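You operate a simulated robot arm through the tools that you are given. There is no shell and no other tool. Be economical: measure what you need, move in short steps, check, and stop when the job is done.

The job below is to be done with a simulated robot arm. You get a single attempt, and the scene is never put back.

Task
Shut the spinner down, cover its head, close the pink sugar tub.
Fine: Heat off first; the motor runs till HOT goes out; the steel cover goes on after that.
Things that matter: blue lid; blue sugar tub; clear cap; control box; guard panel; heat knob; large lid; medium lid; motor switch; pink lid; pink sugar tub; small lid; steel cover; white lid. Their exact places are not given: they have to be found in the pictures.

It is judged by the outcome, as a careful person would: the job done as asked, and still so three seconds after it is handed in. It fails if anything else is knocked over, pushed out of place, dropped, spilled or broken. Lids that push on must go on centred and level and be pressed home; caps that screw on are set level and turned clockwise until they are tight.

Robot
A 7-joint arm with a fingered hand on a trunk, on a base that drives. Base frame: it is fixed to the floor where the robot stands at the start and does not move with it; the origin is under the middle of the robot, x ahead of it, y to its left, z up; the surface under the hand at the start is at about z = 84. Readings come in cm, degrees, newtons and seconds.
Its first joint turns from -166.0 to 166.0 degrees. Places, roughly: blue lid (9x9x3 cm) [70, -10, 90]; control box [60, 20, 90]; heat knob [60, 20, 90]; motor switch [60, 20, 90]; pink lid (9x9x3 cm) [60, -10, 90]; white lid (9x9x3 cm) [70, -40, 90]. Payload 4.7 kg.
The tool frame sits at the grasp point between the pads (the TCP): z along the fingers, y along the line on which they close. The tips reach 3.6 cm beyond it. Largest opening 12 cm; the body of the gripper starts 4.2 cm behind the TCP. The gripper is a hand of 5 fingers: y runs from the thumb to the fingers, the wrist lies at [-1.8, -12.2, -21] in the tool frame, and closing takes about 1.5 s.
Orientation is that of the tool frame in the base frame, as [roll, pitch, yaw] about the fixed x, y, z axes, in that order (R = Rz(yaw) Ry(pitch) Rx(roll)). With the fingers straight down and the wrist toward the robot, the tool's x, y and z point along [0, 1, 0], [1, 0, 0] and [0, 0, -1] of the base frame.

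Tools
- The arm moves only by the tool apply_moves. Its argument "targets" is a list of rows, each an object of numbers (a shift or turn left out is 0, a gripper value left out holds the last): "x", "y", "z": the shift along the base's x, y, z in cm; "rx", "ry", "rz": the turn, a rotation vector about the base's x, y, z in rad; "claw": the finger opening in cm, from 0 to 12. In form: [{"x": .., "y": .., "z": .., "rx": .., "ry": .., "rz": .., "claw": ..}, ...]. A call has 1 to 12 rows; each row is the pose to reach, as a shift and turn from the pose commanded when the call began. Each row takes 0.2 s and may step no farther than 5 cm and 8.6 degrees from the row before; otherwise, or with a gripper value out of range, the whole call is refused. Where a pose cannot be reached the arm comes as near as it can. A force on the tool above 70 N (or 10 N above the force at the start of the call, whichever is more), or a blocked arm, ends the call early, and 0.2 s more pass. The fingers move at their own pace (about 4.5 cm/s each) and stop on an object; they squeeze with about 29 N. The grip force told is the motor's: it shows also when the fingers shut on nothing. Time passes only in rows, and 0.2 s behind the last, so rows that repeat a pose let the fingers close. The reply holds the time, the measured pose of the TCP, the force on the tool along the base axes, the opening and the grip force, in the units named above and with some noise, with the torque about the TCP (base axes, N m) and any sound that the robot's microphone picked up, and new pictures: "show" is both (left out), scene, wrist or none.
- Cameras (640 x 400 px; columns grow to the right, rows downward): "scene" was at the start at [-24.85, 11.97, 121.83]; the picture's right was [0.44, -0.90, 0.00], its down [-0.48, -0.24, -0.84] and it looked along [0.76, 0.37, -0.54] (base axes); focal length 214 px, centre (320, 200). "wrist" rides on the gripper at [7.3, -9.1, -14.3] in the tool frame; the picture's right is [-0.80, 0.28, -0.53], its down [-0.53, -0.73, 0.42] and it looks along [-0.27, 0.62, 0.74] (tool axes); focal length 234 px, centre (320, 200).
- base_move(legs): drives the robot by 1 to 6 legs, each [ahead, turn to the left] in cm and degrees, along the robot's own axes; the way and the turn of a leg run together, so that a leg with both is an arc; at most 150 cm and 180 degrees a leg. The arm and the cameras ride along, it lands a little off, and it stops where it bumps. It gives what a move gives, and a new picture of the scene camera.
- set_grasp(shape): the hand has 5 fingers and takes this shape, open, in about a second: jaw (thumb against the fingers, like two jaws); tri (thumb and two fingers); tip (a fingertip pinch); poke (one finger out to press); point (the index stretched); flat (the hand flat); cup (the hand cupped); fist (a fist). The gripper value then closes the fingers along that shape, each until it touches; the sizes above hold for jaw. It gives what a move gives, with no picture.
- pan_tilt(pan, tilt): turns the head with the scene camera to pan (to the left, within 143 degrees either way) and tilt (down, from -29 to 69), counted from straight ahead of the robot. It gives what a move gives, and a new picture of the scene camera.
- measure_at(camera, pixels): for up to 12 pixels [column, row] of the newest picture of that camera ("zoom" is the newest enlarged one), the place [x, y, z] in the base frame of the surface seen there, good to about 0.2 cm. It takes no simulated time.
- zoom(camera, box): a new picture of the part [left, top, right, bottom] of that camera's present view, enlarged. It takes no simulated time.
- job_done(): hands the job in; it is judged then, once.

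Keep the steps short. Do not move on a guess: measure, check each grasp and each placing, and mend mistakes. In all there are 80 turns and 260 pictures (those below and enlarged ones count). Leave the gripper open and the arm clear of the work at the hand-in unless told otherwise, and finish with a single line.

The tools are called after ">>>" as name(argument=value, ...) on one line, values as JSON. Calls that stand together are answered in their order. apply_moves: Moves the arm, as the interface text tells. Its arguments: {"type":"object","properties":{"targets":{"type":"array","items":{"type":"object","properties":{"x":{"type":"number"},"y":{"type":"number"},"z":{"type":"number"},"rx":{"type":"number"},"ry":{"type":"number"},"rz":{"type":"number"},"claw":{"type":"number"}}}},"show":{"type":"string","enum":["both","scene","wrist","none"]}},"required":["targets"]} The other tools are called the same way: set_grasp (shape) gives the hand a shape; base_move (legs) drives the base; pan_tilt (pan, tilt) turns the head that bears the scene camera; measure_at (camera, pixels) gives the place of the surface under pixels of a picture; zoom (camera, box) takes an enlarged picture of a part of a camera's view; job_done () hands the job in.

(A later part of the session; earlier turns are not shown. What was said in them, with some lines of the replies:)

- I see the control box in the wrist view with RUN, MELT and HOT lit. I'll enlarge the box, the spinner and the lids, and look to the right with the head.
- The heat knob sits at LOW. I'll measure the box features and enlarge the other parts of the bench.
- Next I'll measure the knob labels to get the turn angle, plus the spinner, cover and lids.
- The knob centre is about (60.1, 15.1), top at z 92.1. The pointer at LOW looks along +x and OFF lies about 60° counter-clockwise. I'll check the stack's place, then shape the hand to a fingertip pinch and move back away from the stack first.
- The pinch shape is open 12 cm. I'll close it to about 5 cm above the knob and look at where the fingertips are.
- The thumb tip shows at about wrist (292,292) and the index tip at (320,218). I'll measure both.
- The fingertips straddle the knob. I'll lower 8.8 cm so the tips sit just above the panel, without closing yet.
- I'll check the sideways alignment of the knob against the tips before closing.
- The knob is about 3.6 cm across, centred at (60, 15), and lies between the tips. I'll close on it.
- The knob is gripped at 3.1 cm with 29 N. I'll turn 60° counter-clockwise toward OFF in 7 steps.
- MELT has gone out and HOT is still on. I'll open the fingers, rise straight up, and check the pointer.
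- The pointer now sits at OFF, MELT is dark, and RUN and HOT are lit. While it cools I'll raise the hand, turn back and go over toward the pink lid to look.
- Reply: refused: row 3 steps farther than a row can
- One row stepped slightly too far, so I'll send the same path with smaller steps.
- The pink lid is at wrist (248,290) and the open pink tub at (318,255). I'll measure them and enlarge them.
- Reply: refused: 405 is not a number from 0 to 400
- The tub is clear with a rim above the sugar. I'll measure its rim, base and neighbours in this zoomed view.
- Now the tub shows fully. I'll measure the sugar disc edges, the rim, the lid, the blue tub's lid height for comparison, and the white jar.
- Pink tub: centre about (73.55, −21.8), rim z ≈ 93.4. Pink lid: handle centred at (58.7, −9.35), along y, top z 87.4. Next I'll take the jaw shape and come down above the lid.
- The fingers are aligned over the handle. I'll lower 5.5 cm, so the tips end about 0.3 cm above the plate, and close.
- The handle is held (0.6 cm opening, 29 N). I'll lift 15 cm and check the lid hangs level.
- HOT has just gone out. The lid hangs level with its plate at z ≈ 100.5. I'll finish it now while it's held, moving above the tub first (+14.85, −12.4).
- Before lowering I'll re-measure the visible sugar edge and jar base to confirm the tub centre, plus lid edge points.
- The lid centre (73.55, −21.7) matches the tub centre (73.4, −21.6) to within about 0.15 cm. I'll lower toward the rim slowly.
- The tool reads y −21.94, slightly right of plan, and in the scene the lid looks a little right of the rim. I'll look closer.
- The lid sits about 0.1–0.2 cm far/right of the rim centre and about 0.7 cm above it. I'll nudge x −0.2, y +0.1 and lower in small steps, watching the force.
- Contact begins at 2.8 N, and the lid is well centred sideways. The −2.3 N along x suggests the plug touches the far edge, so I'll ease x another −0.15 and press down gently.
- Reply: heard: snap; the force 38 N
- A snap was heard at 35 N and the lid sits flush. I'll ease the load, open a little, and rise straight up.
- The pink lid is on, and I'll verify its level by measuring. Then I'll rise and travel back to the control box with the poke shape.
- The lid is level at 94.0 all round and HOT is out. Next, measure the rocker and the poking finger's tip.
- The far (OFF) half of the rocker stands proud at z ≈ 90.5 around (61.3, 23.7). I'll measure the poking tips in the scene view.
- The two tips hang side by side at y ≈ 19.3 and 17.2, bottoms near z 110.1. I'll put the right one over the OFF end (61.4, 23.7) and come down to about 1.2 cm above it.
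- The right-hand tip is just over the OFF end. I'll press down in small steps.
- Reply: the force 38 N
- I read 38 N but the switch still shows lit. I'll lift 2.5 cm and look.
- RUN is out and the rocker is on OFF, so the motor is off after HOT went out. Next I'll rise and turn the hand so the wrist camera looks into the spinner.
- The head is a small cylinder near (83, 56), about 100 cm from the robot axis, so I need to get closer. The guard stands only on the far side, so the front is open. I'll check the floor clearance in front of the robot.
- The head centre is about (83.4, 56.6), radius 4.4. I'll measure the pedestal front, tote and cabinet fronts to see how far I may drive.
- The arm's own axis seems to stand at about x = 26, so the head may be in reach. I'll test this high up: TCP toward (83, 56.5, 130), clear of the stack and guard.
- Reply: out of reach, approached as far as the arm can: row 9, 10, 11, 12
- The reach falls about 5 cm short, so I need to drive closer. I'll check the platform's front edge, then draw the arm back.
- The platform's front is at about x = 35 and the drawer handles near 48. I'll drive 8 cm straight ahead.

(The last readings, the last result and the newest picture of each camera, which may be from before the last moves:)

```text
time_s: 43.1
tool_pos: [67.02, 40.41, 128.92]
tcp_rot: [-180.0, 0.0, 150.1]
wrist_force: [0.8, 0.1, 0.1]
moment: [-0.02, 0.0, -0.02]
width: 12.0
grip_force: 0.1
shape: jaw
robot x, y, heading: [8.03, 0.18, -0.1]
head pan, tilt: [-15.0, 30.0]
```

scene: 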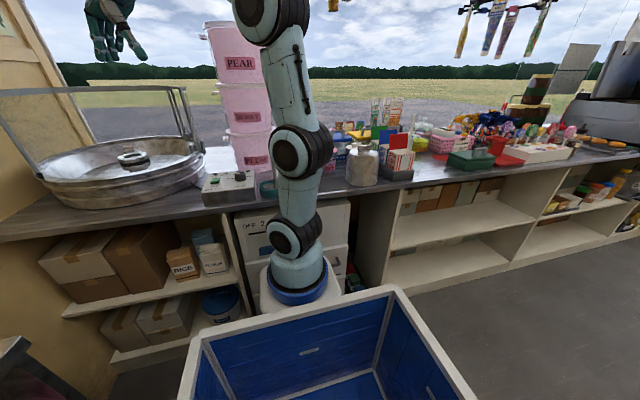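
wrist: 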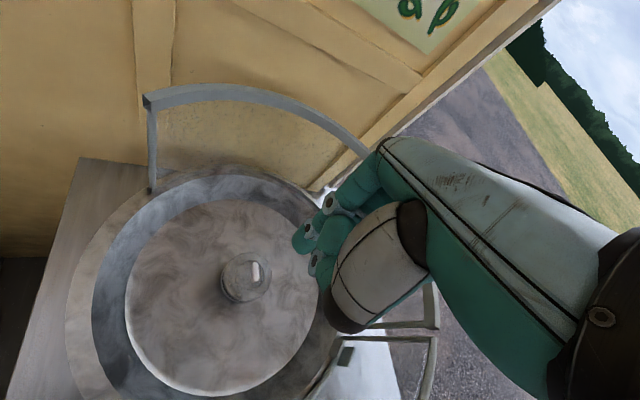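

Driven. Next I'll measure the steel cover from this view.

>>> zoom(camera="scene", box=[335, 130, 399, 194])

>>> measure_at(camera="zoom", pixels=[[200, 80], [320, 80], [440, 80], [200, 110], [240, 340], [180, 350]])

```text
6.25 times, centred on (367, 162) of scene
```

zoom: 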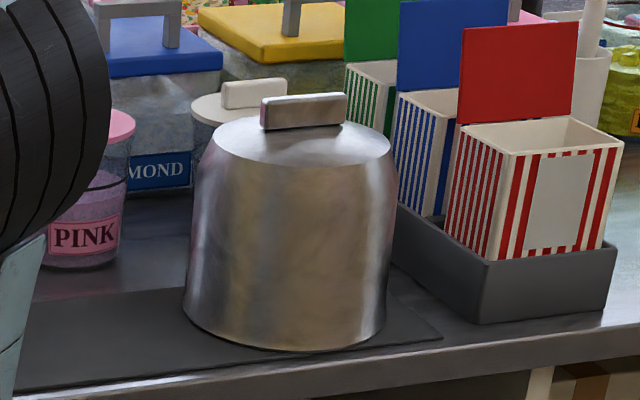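

```text
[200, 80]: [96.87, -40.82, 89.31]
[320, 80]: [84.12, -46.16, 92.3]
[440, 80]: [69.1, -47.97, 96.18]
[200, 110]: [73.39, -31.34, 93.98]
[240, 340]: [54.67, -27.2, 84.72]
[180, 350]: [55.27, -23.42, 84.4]
```

>>> measure_at(camera="zoom", pixels=[[267, 113], [341, 107], [304, 110], [304, 97], [225, 142], [385, 150], [300, 160], [300, 140], [188, 305], [380, 325], [285, 345], [270, 135]])

>>> apply_moves(targets=[{"x": -5, "y": -1}, {"x": -9, "y": -4, "rz": -0.14}, {"x": -12, "y": -8, "rz": -0.28}, {"x": -13, "y": -12.5, "rz": -0.42}, {"x": -13, "y": -17, "rz": -0.56}, {"x": -13, "y": -21.5, "rz": -0.7}, {"x": -13, "y": -26, "rz": -0.84}, {"x": -13, "y": -30.5, "rz": -0.98}, {"x": -13, "y": -35, "rz": -1.05}, {"x": -13, "y": -40, "rz": -1.05}, {"x": -13, "y": -45, "rz": -1.05}], show="wrist")

```text
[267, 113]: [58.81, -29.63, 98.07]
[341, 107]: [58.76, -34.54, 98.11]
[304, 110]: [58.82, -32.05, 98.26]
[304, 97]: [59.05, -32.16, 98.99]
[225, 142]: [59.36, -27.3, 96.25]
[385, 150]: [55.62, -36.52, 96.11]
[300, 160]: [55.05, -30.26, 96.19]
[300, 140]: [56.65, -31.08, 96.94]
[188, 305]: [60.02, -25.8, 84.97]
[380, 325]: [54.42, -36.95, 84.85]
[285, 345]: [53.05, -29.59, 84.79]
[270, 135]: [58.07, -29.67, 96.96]
```

```text
refused: row 1 steps farther than a row can; nothing moved
```

Cover: handle along y at x ≈ 59.2, centre y −32.1, top z 99.0, body about 13.4 cm across. I'll resend the trip toward it with smaller steps.

>>> apply_moves(targets=[{"x": -4.5, "y": -1}, {"x": -8, "y": -4, "rz": -0.14}, {"x": -11, "y": -7.5, "rz": -0.28}, {"x": -13, "y": -11.5, "rz": -0.42}, {"x": -13, "y": -16, "rz": -0.56}, {"x": -13, "y": -20.5, "rz": -0.7}, {"x": -13, "y": -25, "rz": -0.84}, {"x": -13, "y": -29.5, "rz": -0.98}, {"x": -13, "y": -34, "rz": -1.05}, {"x": -13, "y": -38.5, "rz": -1.05}, {"x": -13, "y": -43, "rz": -1.05}], show="none")

>>> apply_moves(targets=[{"y": -4.5}, {"y": -9}, {"x": 1, "y": -13.5}, {"x": 2, "y": -18}, {"x": 3.5, "y": -22}, {"x": 4.9, "y": -26}, {"x": 5.2, "y": -29.5, "claw": 5}])

```text
time_s: 45.7
tool_pos: [53.64, 4.4, 129.13]
tcp_rot: [-180.0, 0.0, 109.1]
wrist_force: [-0.6, 1.8, -0.1]
moment: [-0.05, 0.02, -0.01]
width: 12.01
grip_force: 0.0
shape: jaw
robot x, y, heading: [7.94, 0.06, 0.3]
head pan, tilt: [-15.0, 30.0]
stopped in row 11: the arm was blocked; the commanded pose is now the measured one
```

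```text
time_s: 47.3
tool_pos: [58.95, -25.14, 129.16]
tcp_rot: [179.9, 0.1, 109.2]
wrist_force: [-1.6, 1.0, 0.3]
moment: [-0.09, -0.01, -0.03]
width: 8.54
grip_force: 0.0
shape: jaw
robot x, y, heading: [7.81, 0.09, 0.2]
head pan, tilt: [-15.0, 30.0]
```

scene: 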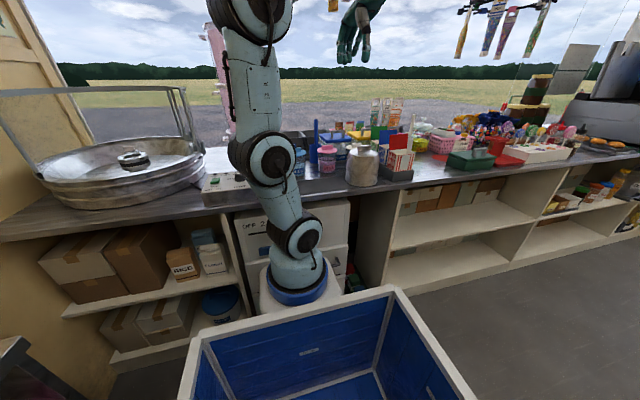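
wrist: 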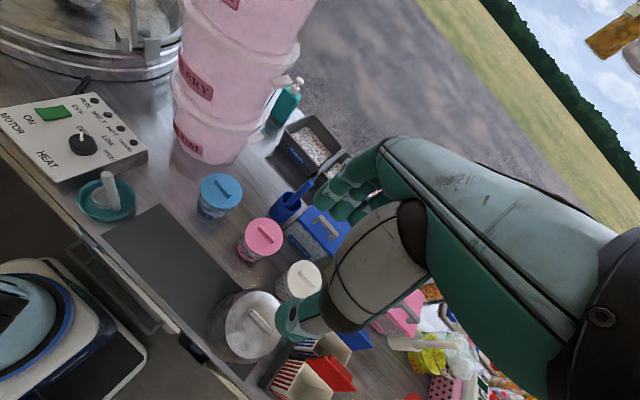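

The arm was briefly blocked near (54, 4). I need to check whether anything, such as the tub stack, was touched.

>>> pan_tilt(pan=10, tilt=20)

>>> zoom(camera="scene", box=[200, 20, 440, 200])

>>> zoom(camera="wrist", box=[60, 0, 360, 200])

```text
time_s: 48.2
tool_pos: [58.93, -25.09, 129.08]
tcp_rot: [180.0, 0.1, 109.0]
wrist_force: [-0.1, -1.0, -0.2]
moment: [0.02, 0.02, 0.0]
width: 5.06
grip_force: 0.0
shape: jaw
robot x, y, heading: [7.75, -0.22, 0.2]
head pan, tilt: [10.0, 20.0]
```

scene: 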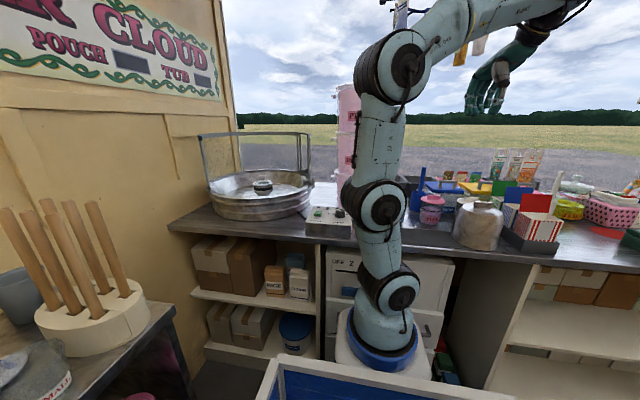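

```text
2.22 times, centred on (320, 110) of scene
```

zoom: 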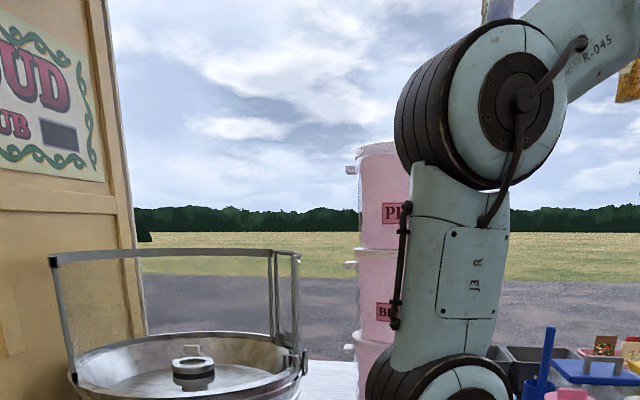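

```text
2.00 times, centred on (210, 100) of wrist
```

zoom: 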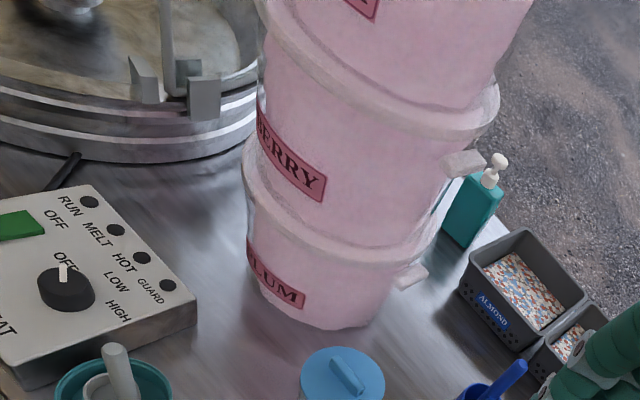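

The stack's tubs remain aligned and upright, and the wrist force stayed under 2 N, so it was most likely a joint limit from being too close in. I'll check the stack's front, straighten the yaw to 90° and go above the cover.

>>> measure_at(camera="wrist", pixels=[[210, 85], [198, 148], [205, 160], [185, 145], [240, 130], [235, 95], [195, 90]])

>>> apply_moves(targets=[{"y": -2, "z": -2, "rz": -0.11, "claw": 5}, {"y": -4.5, "z": -5, "rz": -0.22}, {"x": 0.2, "y": -7, "z": -8, "rz": -0.332}, {"x": 0.2, "y": -7, "z": -13, "rz": -0.332}, {"x": 0.2, "y": -7, "z": -18, "rz": -0.332}, {"x": 0.2, "y": -7, "z": -22, "rz": -0.332}])

>>> zoom(camera="wrist", box=[180, 180, 420, 360])

```text
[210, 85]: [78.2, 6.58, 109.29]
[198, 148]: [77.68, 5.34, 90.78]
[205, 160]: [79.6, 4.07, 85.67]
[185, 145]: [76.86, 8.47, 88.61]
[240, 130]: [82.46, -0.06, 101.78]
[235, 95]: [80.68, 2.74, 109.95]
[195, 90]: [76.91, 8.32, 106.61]
```

```text
time_s: 49.6
tool_pos: [59.07, -32.13, 107.0]
tcp_rot: [180.0, 0.1, 90.0]
wrist_force: [-0.1, 0.1, -0.4]
moment: [-0.03, -0.01, -0.01]
width: 5.05
grip_force: 0.0
shape: jaw
robot x, y, heading: [7.92, 0.02, -0.2]
head pan, tilt: [10.0, 20.0]
```

scene: 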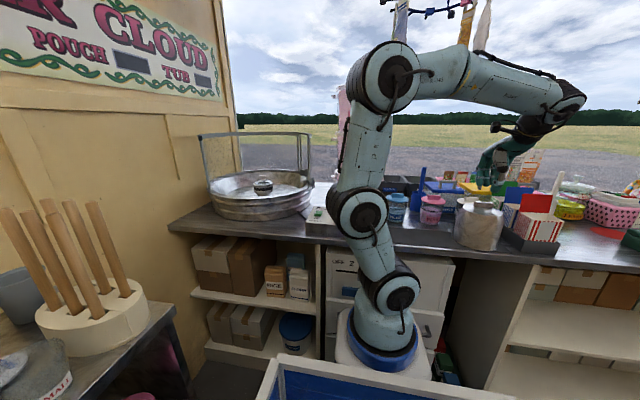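
wrist: 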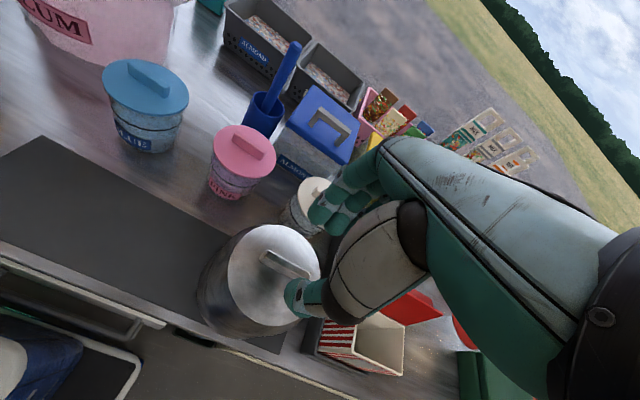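

```text
2.22 times, centred on (300, 270) of wrist
```

zoom: 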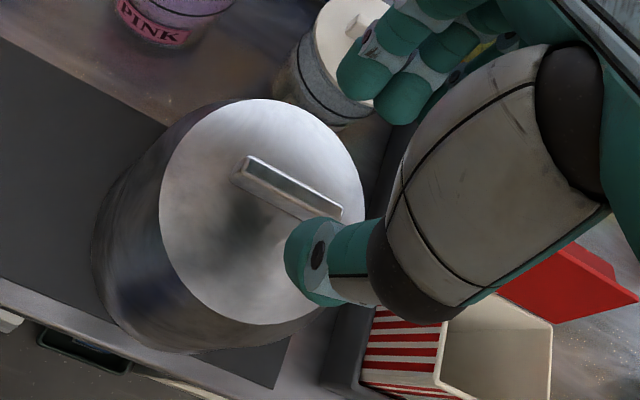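

>>> measure_at(camera="zoom", pixels=[[248, 165], [338, 212], [293, 190], [285, 200], [165, 210], [260, 100], [362, 180], [235, 322], [300, 310], [355, 90]])

```text
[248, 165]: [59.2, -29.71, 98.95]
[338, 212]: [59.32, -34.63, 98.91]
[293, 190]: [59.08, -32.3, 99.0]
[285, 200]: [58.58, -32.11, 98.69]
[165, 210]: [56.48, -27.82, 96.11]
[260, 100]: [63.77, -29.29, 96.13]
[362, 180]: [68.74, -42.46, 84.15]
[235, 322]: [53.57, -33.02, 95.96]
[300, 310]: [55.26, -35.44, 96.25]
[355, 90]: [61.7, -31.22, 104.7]
```

The handle centre (59.15, −32.2) lines up with the tool. I'll lower 6.1 cm and close on it.

>>> apply_moves(targets=[{"x": 0.1, "z": -3, "claw": 5}, {"x": 0.1, "z": -5.2}, {"x": 0.1, "z": -6.1}], show="none")

>>> apply_moves(targets=[{"claw": 0}, {"claw": 0}, {"claw": 0}, {"claw": 0}, {"claw": 0}, {"claw": 0}], show="none")

>>> zoom(camera="wrist", box=[180, 180, 420, 360])

```text
time_s: 50.4
tool_pos: [59.15, -32.31, 101.02]
tcp_rot: [179.9, 0.1, 89.9]
wrist_force: [0.3, 0.2, -0.1]
moment: [-0.02, 0.0, 0.03]
width: 5.04
grip_force: 0.1
shape: jaw
robot x, y, heading: [8.05, -0.35, -0.3]
head pan, tilt: [10.0, 20.0]
```

```text
time_s: 51.8
tool_pos: [59.2, -32.15, 101.02]
tcp_rot: [180.0, 0.0, 90.0]
wrist_force: [0.2, 0.7, -0.1]
moment: [0.04, -0.05, 0.01]
width: 0.59
grip_force: 29.0
shape: jaw
robot x, y, heading: [7.95, -0.16, 0.2]
head pan, tilt: [10.0, 20.0]
```

```text
2.22 times, centred on (300, 270) of wrist
```

zoom: 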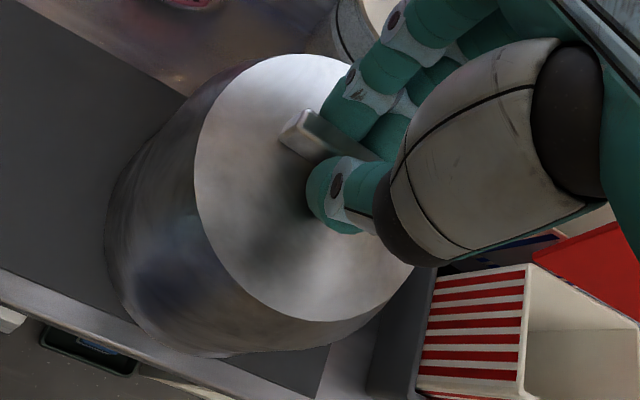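

The handle is gripped. I'll lift slowly and check that the cover hangs level.

>>> apply_moves(targets=[{"z": 1}, {"z": 3}, {"z": 7}, {"z": 11}, {"z": 15}], show="scene")

>>> zoom(camera="scene", box=[430, 90, 570, 260])

>>> zoom(camera="wrist", box=[180, 180, 420, 360])

```text
time_s: 53.0
tool_pos: [59.11, -32.12, 115.91]
tcp_rot: [-180.0, 0.0, 90.0]
wrist_force: [0.8, -0.4, -3.4]
moment: [0.03, -0.02, 0.01]
width: 0.57
grip_force: 29.3
shape: jaw
robot x, y, heading: [8.07, -0.16, -0.3]
head pan, tilt: [10.0, 20.0]
```

scene: 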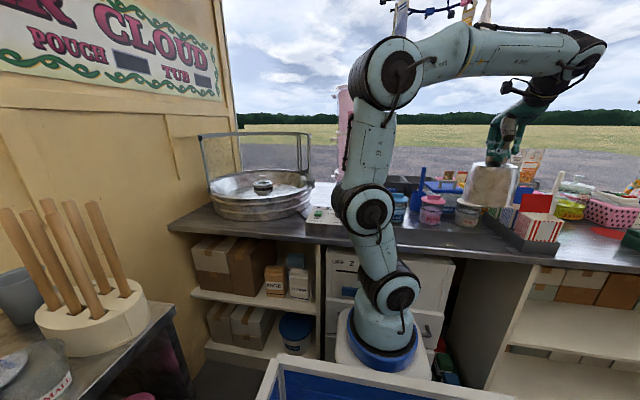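

```text
2.35 times, centred on (500, 175) of scene
```

zoom: 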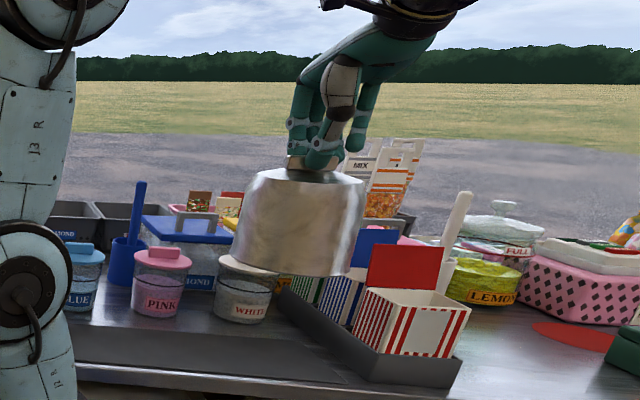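

```text
2.22 times, centred on (300, 270) of wrist
```

zoom: 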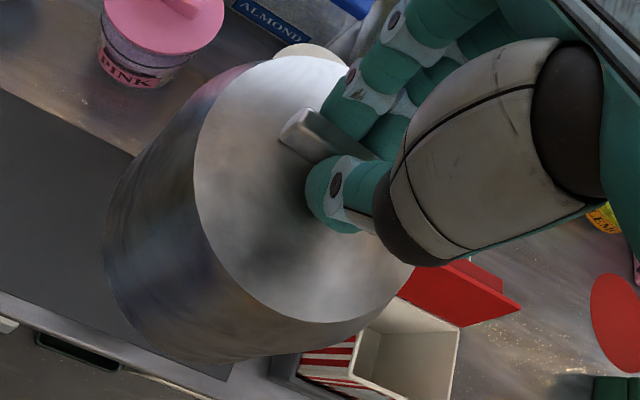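

The cover hangs level. I'll carry it left at x ≈ 62, with its bottom about 103, which clears the scoop handle and keeps off the stack.

>>> apply_moves(targets=[{"z": 4}, {"x": 1, "y": 4, "z": 5}, {"x": 2, "y": 8.5, "z": 5}, {"x": 3, "y": 13, "z": 5}, {"x": 3, "y": 17.5, "z": 5}, {"x": 3, "y": 22, "z": 5}, {"x": 3, "y": 26.5, "z": 5}, {"x": 3, "y": 31, "z": 5}, {"x": 3, "y": 35.5, "z": 5}, {"x": 3, "y": 40, "z": 5}, {"x": 3, "y": 44.5, "z": 5}, {"x": 3, "y": 49, "z": 5}], show="both")

```text
time_s: 55.6
tool_pos: [62.35, 17.08, 121.07]
tcp_rot: [180.0, 0.0, 90.0]
wrist_force: [-0.2, 0.7, -1.9]
moment: [-0.01, -0.05, -0.02]
width: 0.58
grip_force: 28.9
shape: jaw
robot x, y, heading: [8.33, 0.46, -0.1]
head pan, tilt: [10.0, 20.0]
```

scene: 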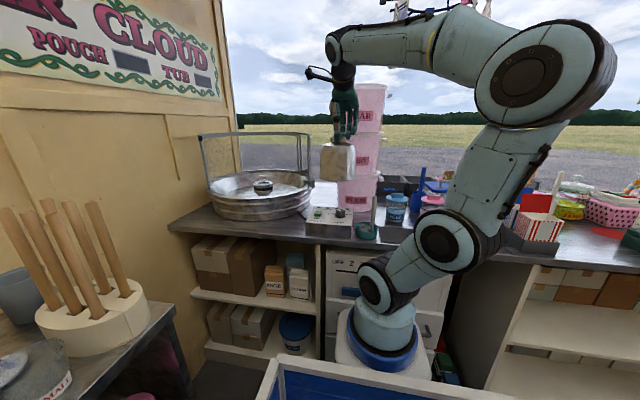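
wrist: 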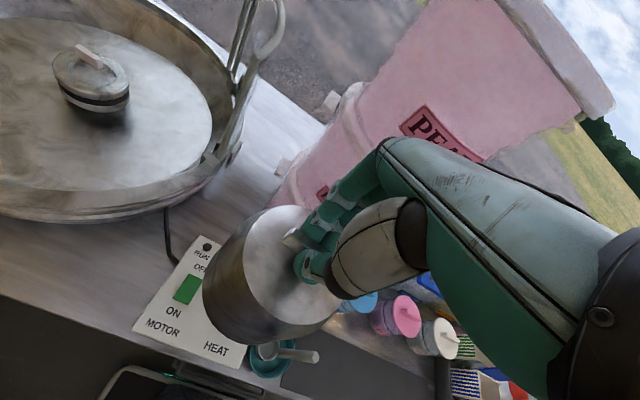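

Clear so far, and the cover is still held. I'll continue over the bowl's open front while turning the wrist toward the robot, keeping the height.

>>> apply_moves(targets=[{"y": 4.5}, {"x": 1, "y": 8.8, "rz": 0.07}, {"x": 3, "y": 12.6, "rz": 0.14}, {"x": 5.3, "y": 16.2, "rz": 0.21}, {"x": 7.6, "y": 19.8, "rz": 0.28}, {"x": 9.9, "y": 23.4, "rz": 0.35}, {"x": 12.2, "y": 27, "rz": 0.42}, {"x": 14.5, "y": 30.6, "rz": 0.49}, {"x": 16.8, "y": 34, "rz": 0.56}, {"x": 19, "y": 37, "rz": 0.645}], show="both")

```text
time_s: 57.8
tool_pos: [81.31, 53.96, 121.11]
tcp_rot: [179.9, -0.1, 127.0]
wrist_force: [-1.2, 0.0, -1.6]
moment: [0.01, -0.03, -0.01]
width: 0.59
grip_force: 28.9
shape: jaw
robot x, y, heading: [7.82, -0.02, -0.1]
head pan, tilt: [10.0, 20.0]
```

scene: 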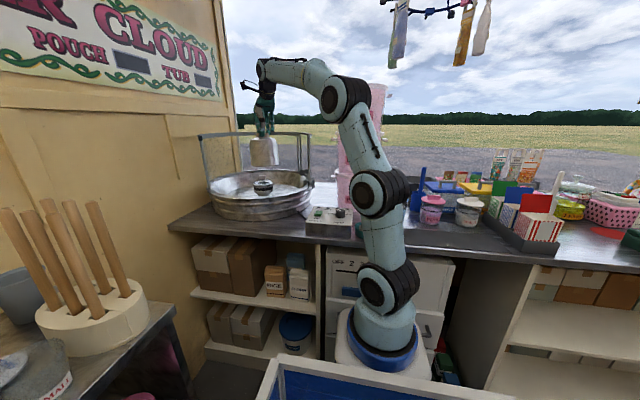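
wrist: 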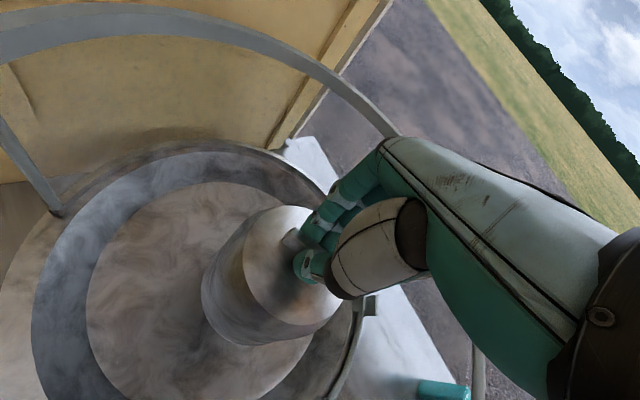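

It reaches. I'll refine the head's centre from the scene camera before lowering.

>>> zoom(camera="scene", box=[200, 120, 320, 220])

>>> zoom(camera="scene", box=[246, 174, 278, 198])

>>> measure_at(camera="zoom", pixels=[[320, 200]])

```text
4.00 times, centred on (260, 170) of scene
```

zoom: 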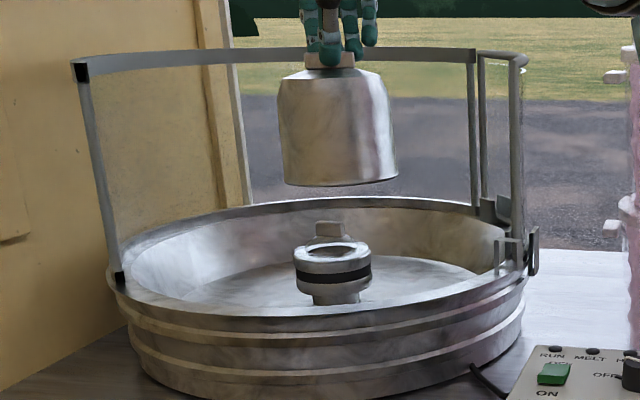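

```text
16.00 times, centred on (262, 186) of scene
```

zoom: 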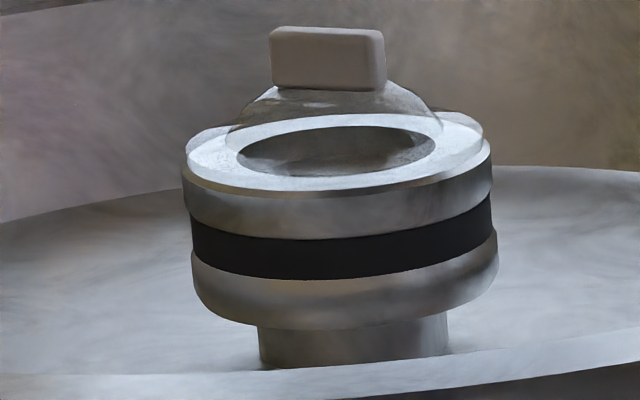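

```text
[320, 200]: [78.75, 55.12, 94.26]
```

On the head there is a clear cap with a grey tab, top z ≈ 98. It stays where it is: the cover (≈ 12 cm deep inside, 13 cm wide) fits over both. Head centre fits at (83.2, 56.5). I'll centre and lower until the cover's bottom is just above the tab.

>>> apply_moves(targets=[{"x": 1.9, "y": 2.5}, {"x": 1.9, "y": 2.5, "z": -2}, {"x": 1.9, "y": 2.5, "z": -4.5}, {"x": 1.9, "y": 2.5, "z": -4.5}], show="both")

>>> zoom(camera="scene", box=[235, 135, 299, 199])

>>> zoom(camera="wrist", box=[130, 150, 390, 390])

```text
time_s: 58.8
tool_pos: [83.15, 56.44, 116.44]
tcp_rot: [180.0, 0.1, 127.0]
wrist_force: [0.1, -0.1, -2.6]
moment: [-0.03, 0.02, 0.03]
width: 0.57
grip_force: 29.4
shape: jaw
robot x, y, heading: [7.41, -0.32, -0.2]
head pan, tilt: [10.0, 20.0]
```

scene: 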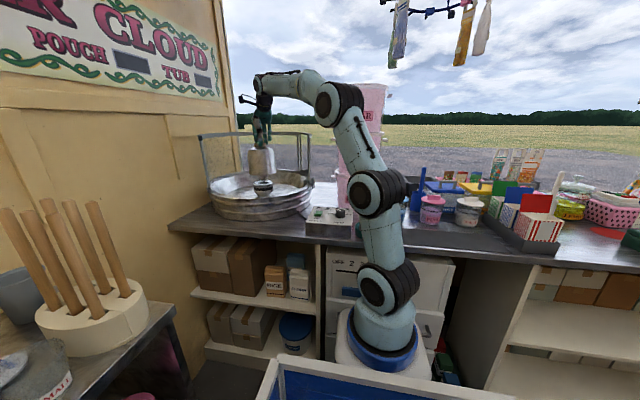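
wrist: 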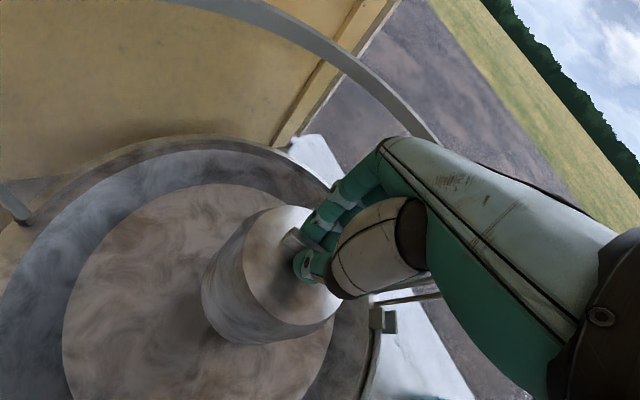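

```text
6.25 times, centred on (267, 167) of scene
```

zoom: 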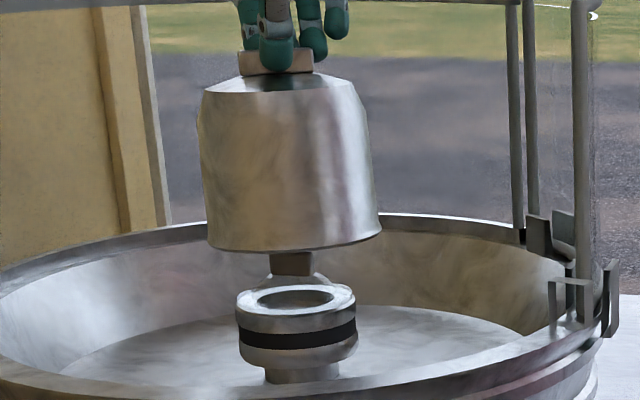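

```text
1.67 times, centred on (260, 270) of wrist
```

zoom: 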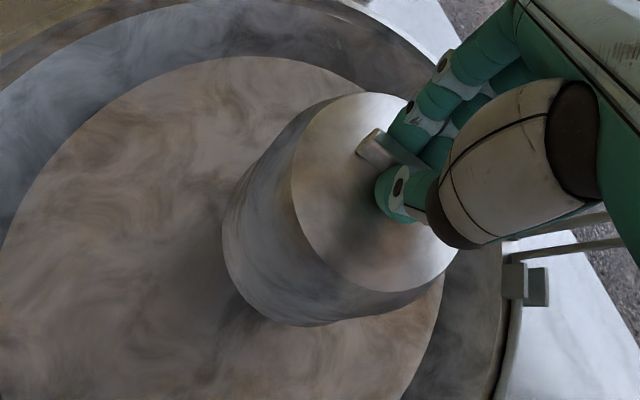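

Sideways it's centred (cover 294 against head 296 px). I'll lower the cover in steps, watching for early contact.

>>> apply_moves(targets=[{"z": -2}, {"z": -4}, {"z": -6}, {"z": -8}, {"z": -9.5}, {"z": -10.5}], show="scene")

>>> zoom(camera="scene", box=[235, 135, 299, 215])

```text
time_s: 60.2
tool_pos: [83.09, 56.38, 106.05]
tcp_rot: [180.0, -0.1, 126.9]
wrist_force: [-0.1, 0.5, -2.1]
moment: [0.0, -0.05, 0.0]
width: 0.58
grip_force: 29.0
shape: jaw
robot x, y, heading: [8.33, -0.12, 0.3]
head pan, tilt: [10.0, 20.0]
```

scene: 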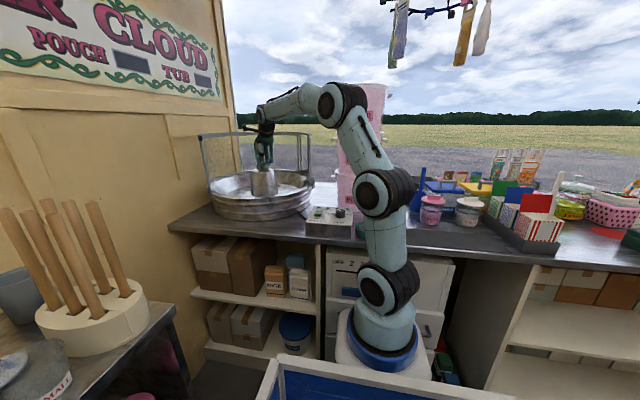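

```text
5.00 times, centred on (267, 175) of scene
```

zoom: 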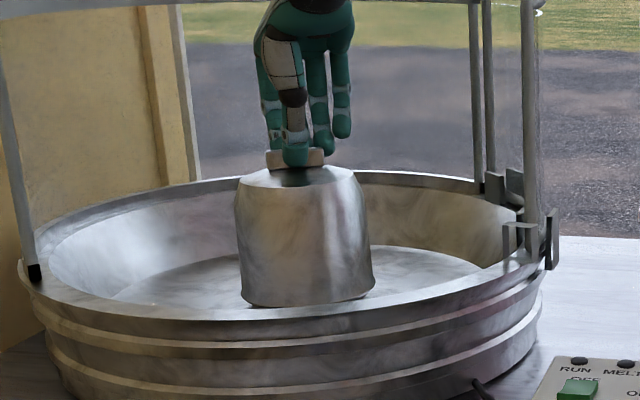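

No contact yet and the cover has passed over the cap. I'll lower the last 1.5 cm slowly.

>>> apply_moves(targets=[{"z": -0.5}, {"z": -0.9}, {"z": -1.2}, {"z": -1.5}], show="none")

>>> zoom(camera="scene", box=[235, 135, 299, 215])

```text
time_s: 61.2
tool_pos: [83.09, 56.22, 104.69]
tcp_rot: [179.7, -0.1, 127.0]
wrist_force: [-1.9, -1.9, 6.2]
moment: [0.02, 0.01, -0.02]
width: 0.57
grip_force: 29.0
shape: jaw
robot x, y, heading: [7.95, 0.3, 0.1]
head pan, tilt: [10.0, 20.0]
```

```text
5.00 times, centred on (267, 175) of scene
```

zoom: 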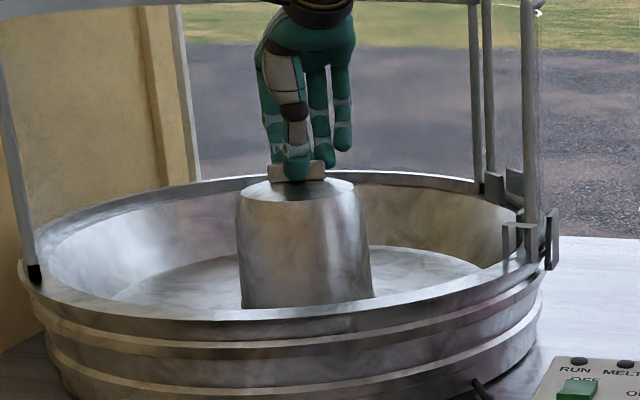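

Contact comes at the expected height (bottom z ≈ 88, the bowl floor) with 6 N. I'll ease 0.2 cm, open the fingers and rise straight.

>>> apply_moves(targets=[{"z": 0.2}, {"z": 0.2, "claw": 3}, {"z": 0.2, "claw": 3}, {"z": 0.2, "claw": 3}, {"z": 2.5}, {"z": 6}, {"z": 10}, {"z": 14}, {"z": 17}], show="wrist")

>>> zoom(camera="scene", box=[195, 115, 323, 225])

>>> zoom(camera="wrist", box=[80, 130, 360, 390])

```text
time_s: 63.2
tool_pos: [83.25, 56.25, 121.37]
tcp_rot: [179.9, 0.0, 127.0]
wrist_force: [-0.2, -0.1, -0.6]
moment: [-0.01, 0.01, 0.01]
width: 2.97
grip_force: 0.1
shape: jaw
robot x, y, heading: [7.88, 0.04, 0.1]
head pan, tilt: [10.0, 20.0]
```

wrist: 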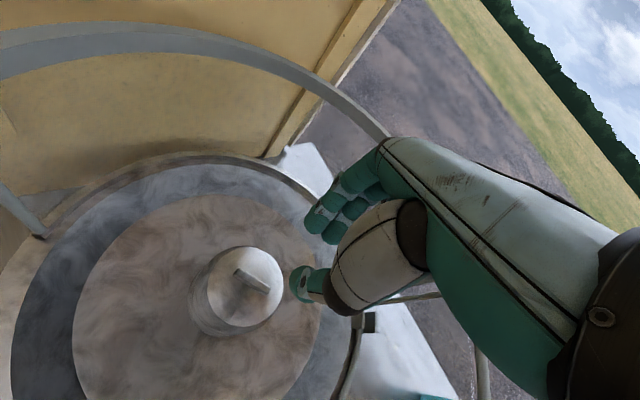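

```text
3.64 times, centred on (259, 170) of scene
```

zoom: 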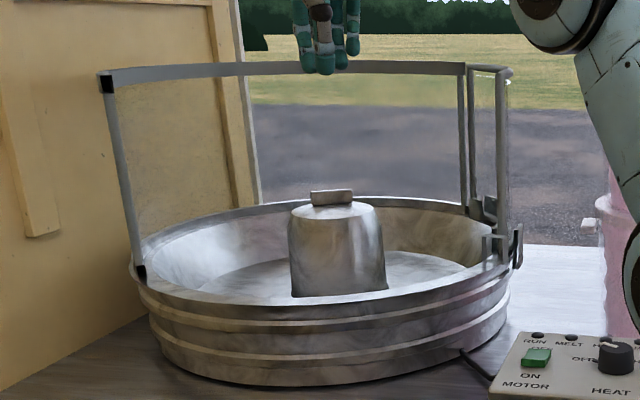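

```text
1.54 times, centred on (220, 260) of wrist
```

zoom: 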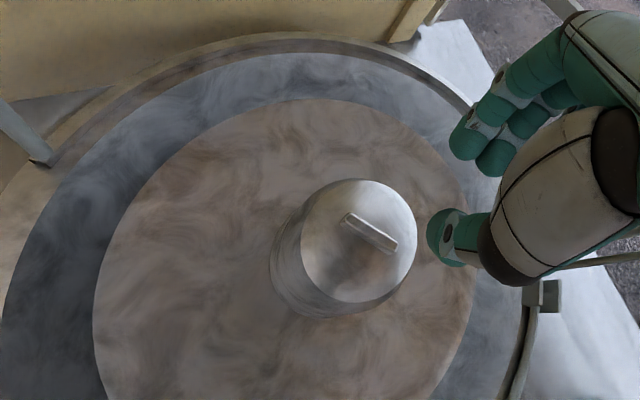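

The cover stands over the head. I'll measure its top for level, then draw the arm back and open the hand.

>>> measure_at(camera="zoom", pixels=[[310, 240], [355, 190], [405, 215], [395, 280], [345, 295], [352, 218], [390, 246], [370, 231]])

>>> apply_moves(targets=[{"x": -3, "y": -3, "z": 2, "claw": 12}, {"x": -6, "y": -6, "z": 3}, {"x": -9, "y": -9, "z": 3}, {"x": -12, "y": -12, "z": 3}, {"x": -15, "y": -15, "z": 3}, {"x": -18, "y": -18, "z": 3}, {"x": -20, "y": -21, "z": 3}], show="none")

>>> pan_tilt(pan=5, tilt=25)

>>> zoom(camera="scene", box=[180, 80, 520, 280])

```text
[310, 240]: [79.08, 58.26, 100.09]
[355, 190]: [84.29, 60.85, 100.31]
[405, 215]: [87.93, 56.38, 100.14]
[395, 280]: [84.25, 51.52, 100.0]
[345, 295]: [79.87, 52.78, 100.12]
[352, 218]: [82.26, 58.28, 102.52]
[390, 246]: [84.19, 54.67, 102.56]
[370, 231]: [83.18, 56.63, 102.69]
```

```text
time_s: 64.8
tool_pos: [63.13, 35.29, 124.29]
tcp_rot: [-179.9, -0.1, 127.0]
wrist_force: [0.3, -0.1, -1.4]
moment: [-0.03, 0.03, 0.01]
width: 11.97
grip_force: 0.1
shape: jaw
robot x, y, heading: [7.54, 0.26, -0.0]
head pan, tilt: [10.0, 20.0]
```

```text
time_s: 65.5
tool_pos: [63.07, 35.42, 124.46]
tcp_rot: [179.9, 0.1, 127.0]
wrist_force: [-0.4, -0.2, -0.1]
moment: [0.0, 0.01, 0.01]
width: 11.95
grip_force: 0.1
shape: jaw
robot x, y, heading: [7.95, -0.14, 0.1]
head pan, tilt: [5.0, 25.0]
```

scene: 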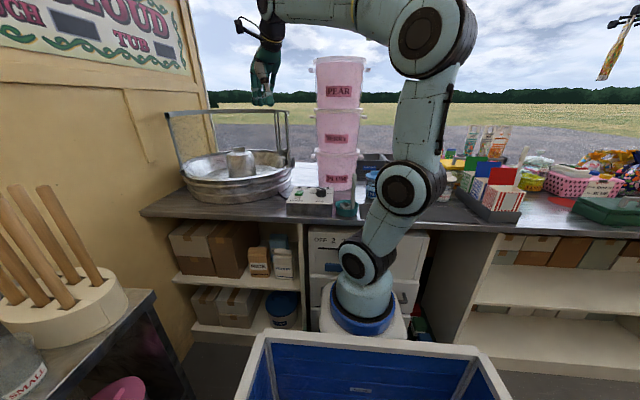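

```text
1.88 times, centred on (350, 180) of scene
```

zoom: 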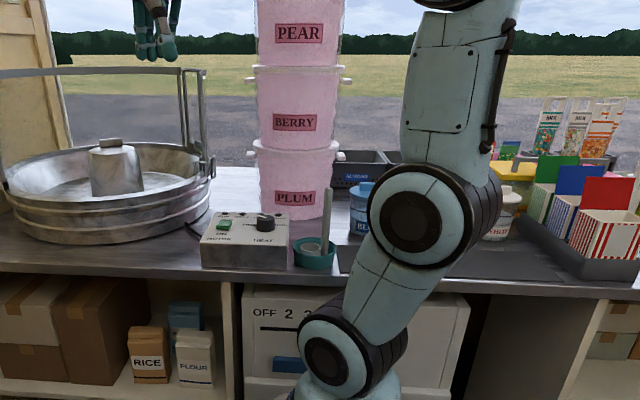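

The cover is level (top edge 100.0–100.3, centred on 83.5, 56.4) and the stack is upright. One last look at the control box.

>>> zoom(camera="scene", box=[275, 175, 375, 225])

```text
6.40 times, centred on (325, 200) of scene
```

zoom: 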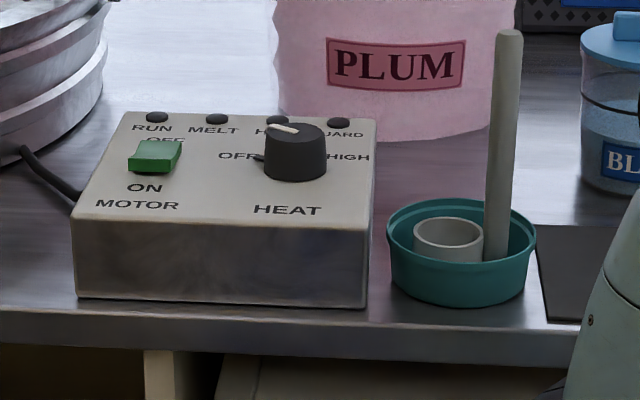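

All lamps are out, the knob is at OFF and the motor is OFF. The hand is open and the arm is clear, so I'm handing in.

>>> job_done()

```text
The job is handed in.
```

The heat went off first, the motor was switched off only after HOT went out, the steel cover now stands level over the head with the clear cap left in place, and the pink tub's lid is snapped on level.
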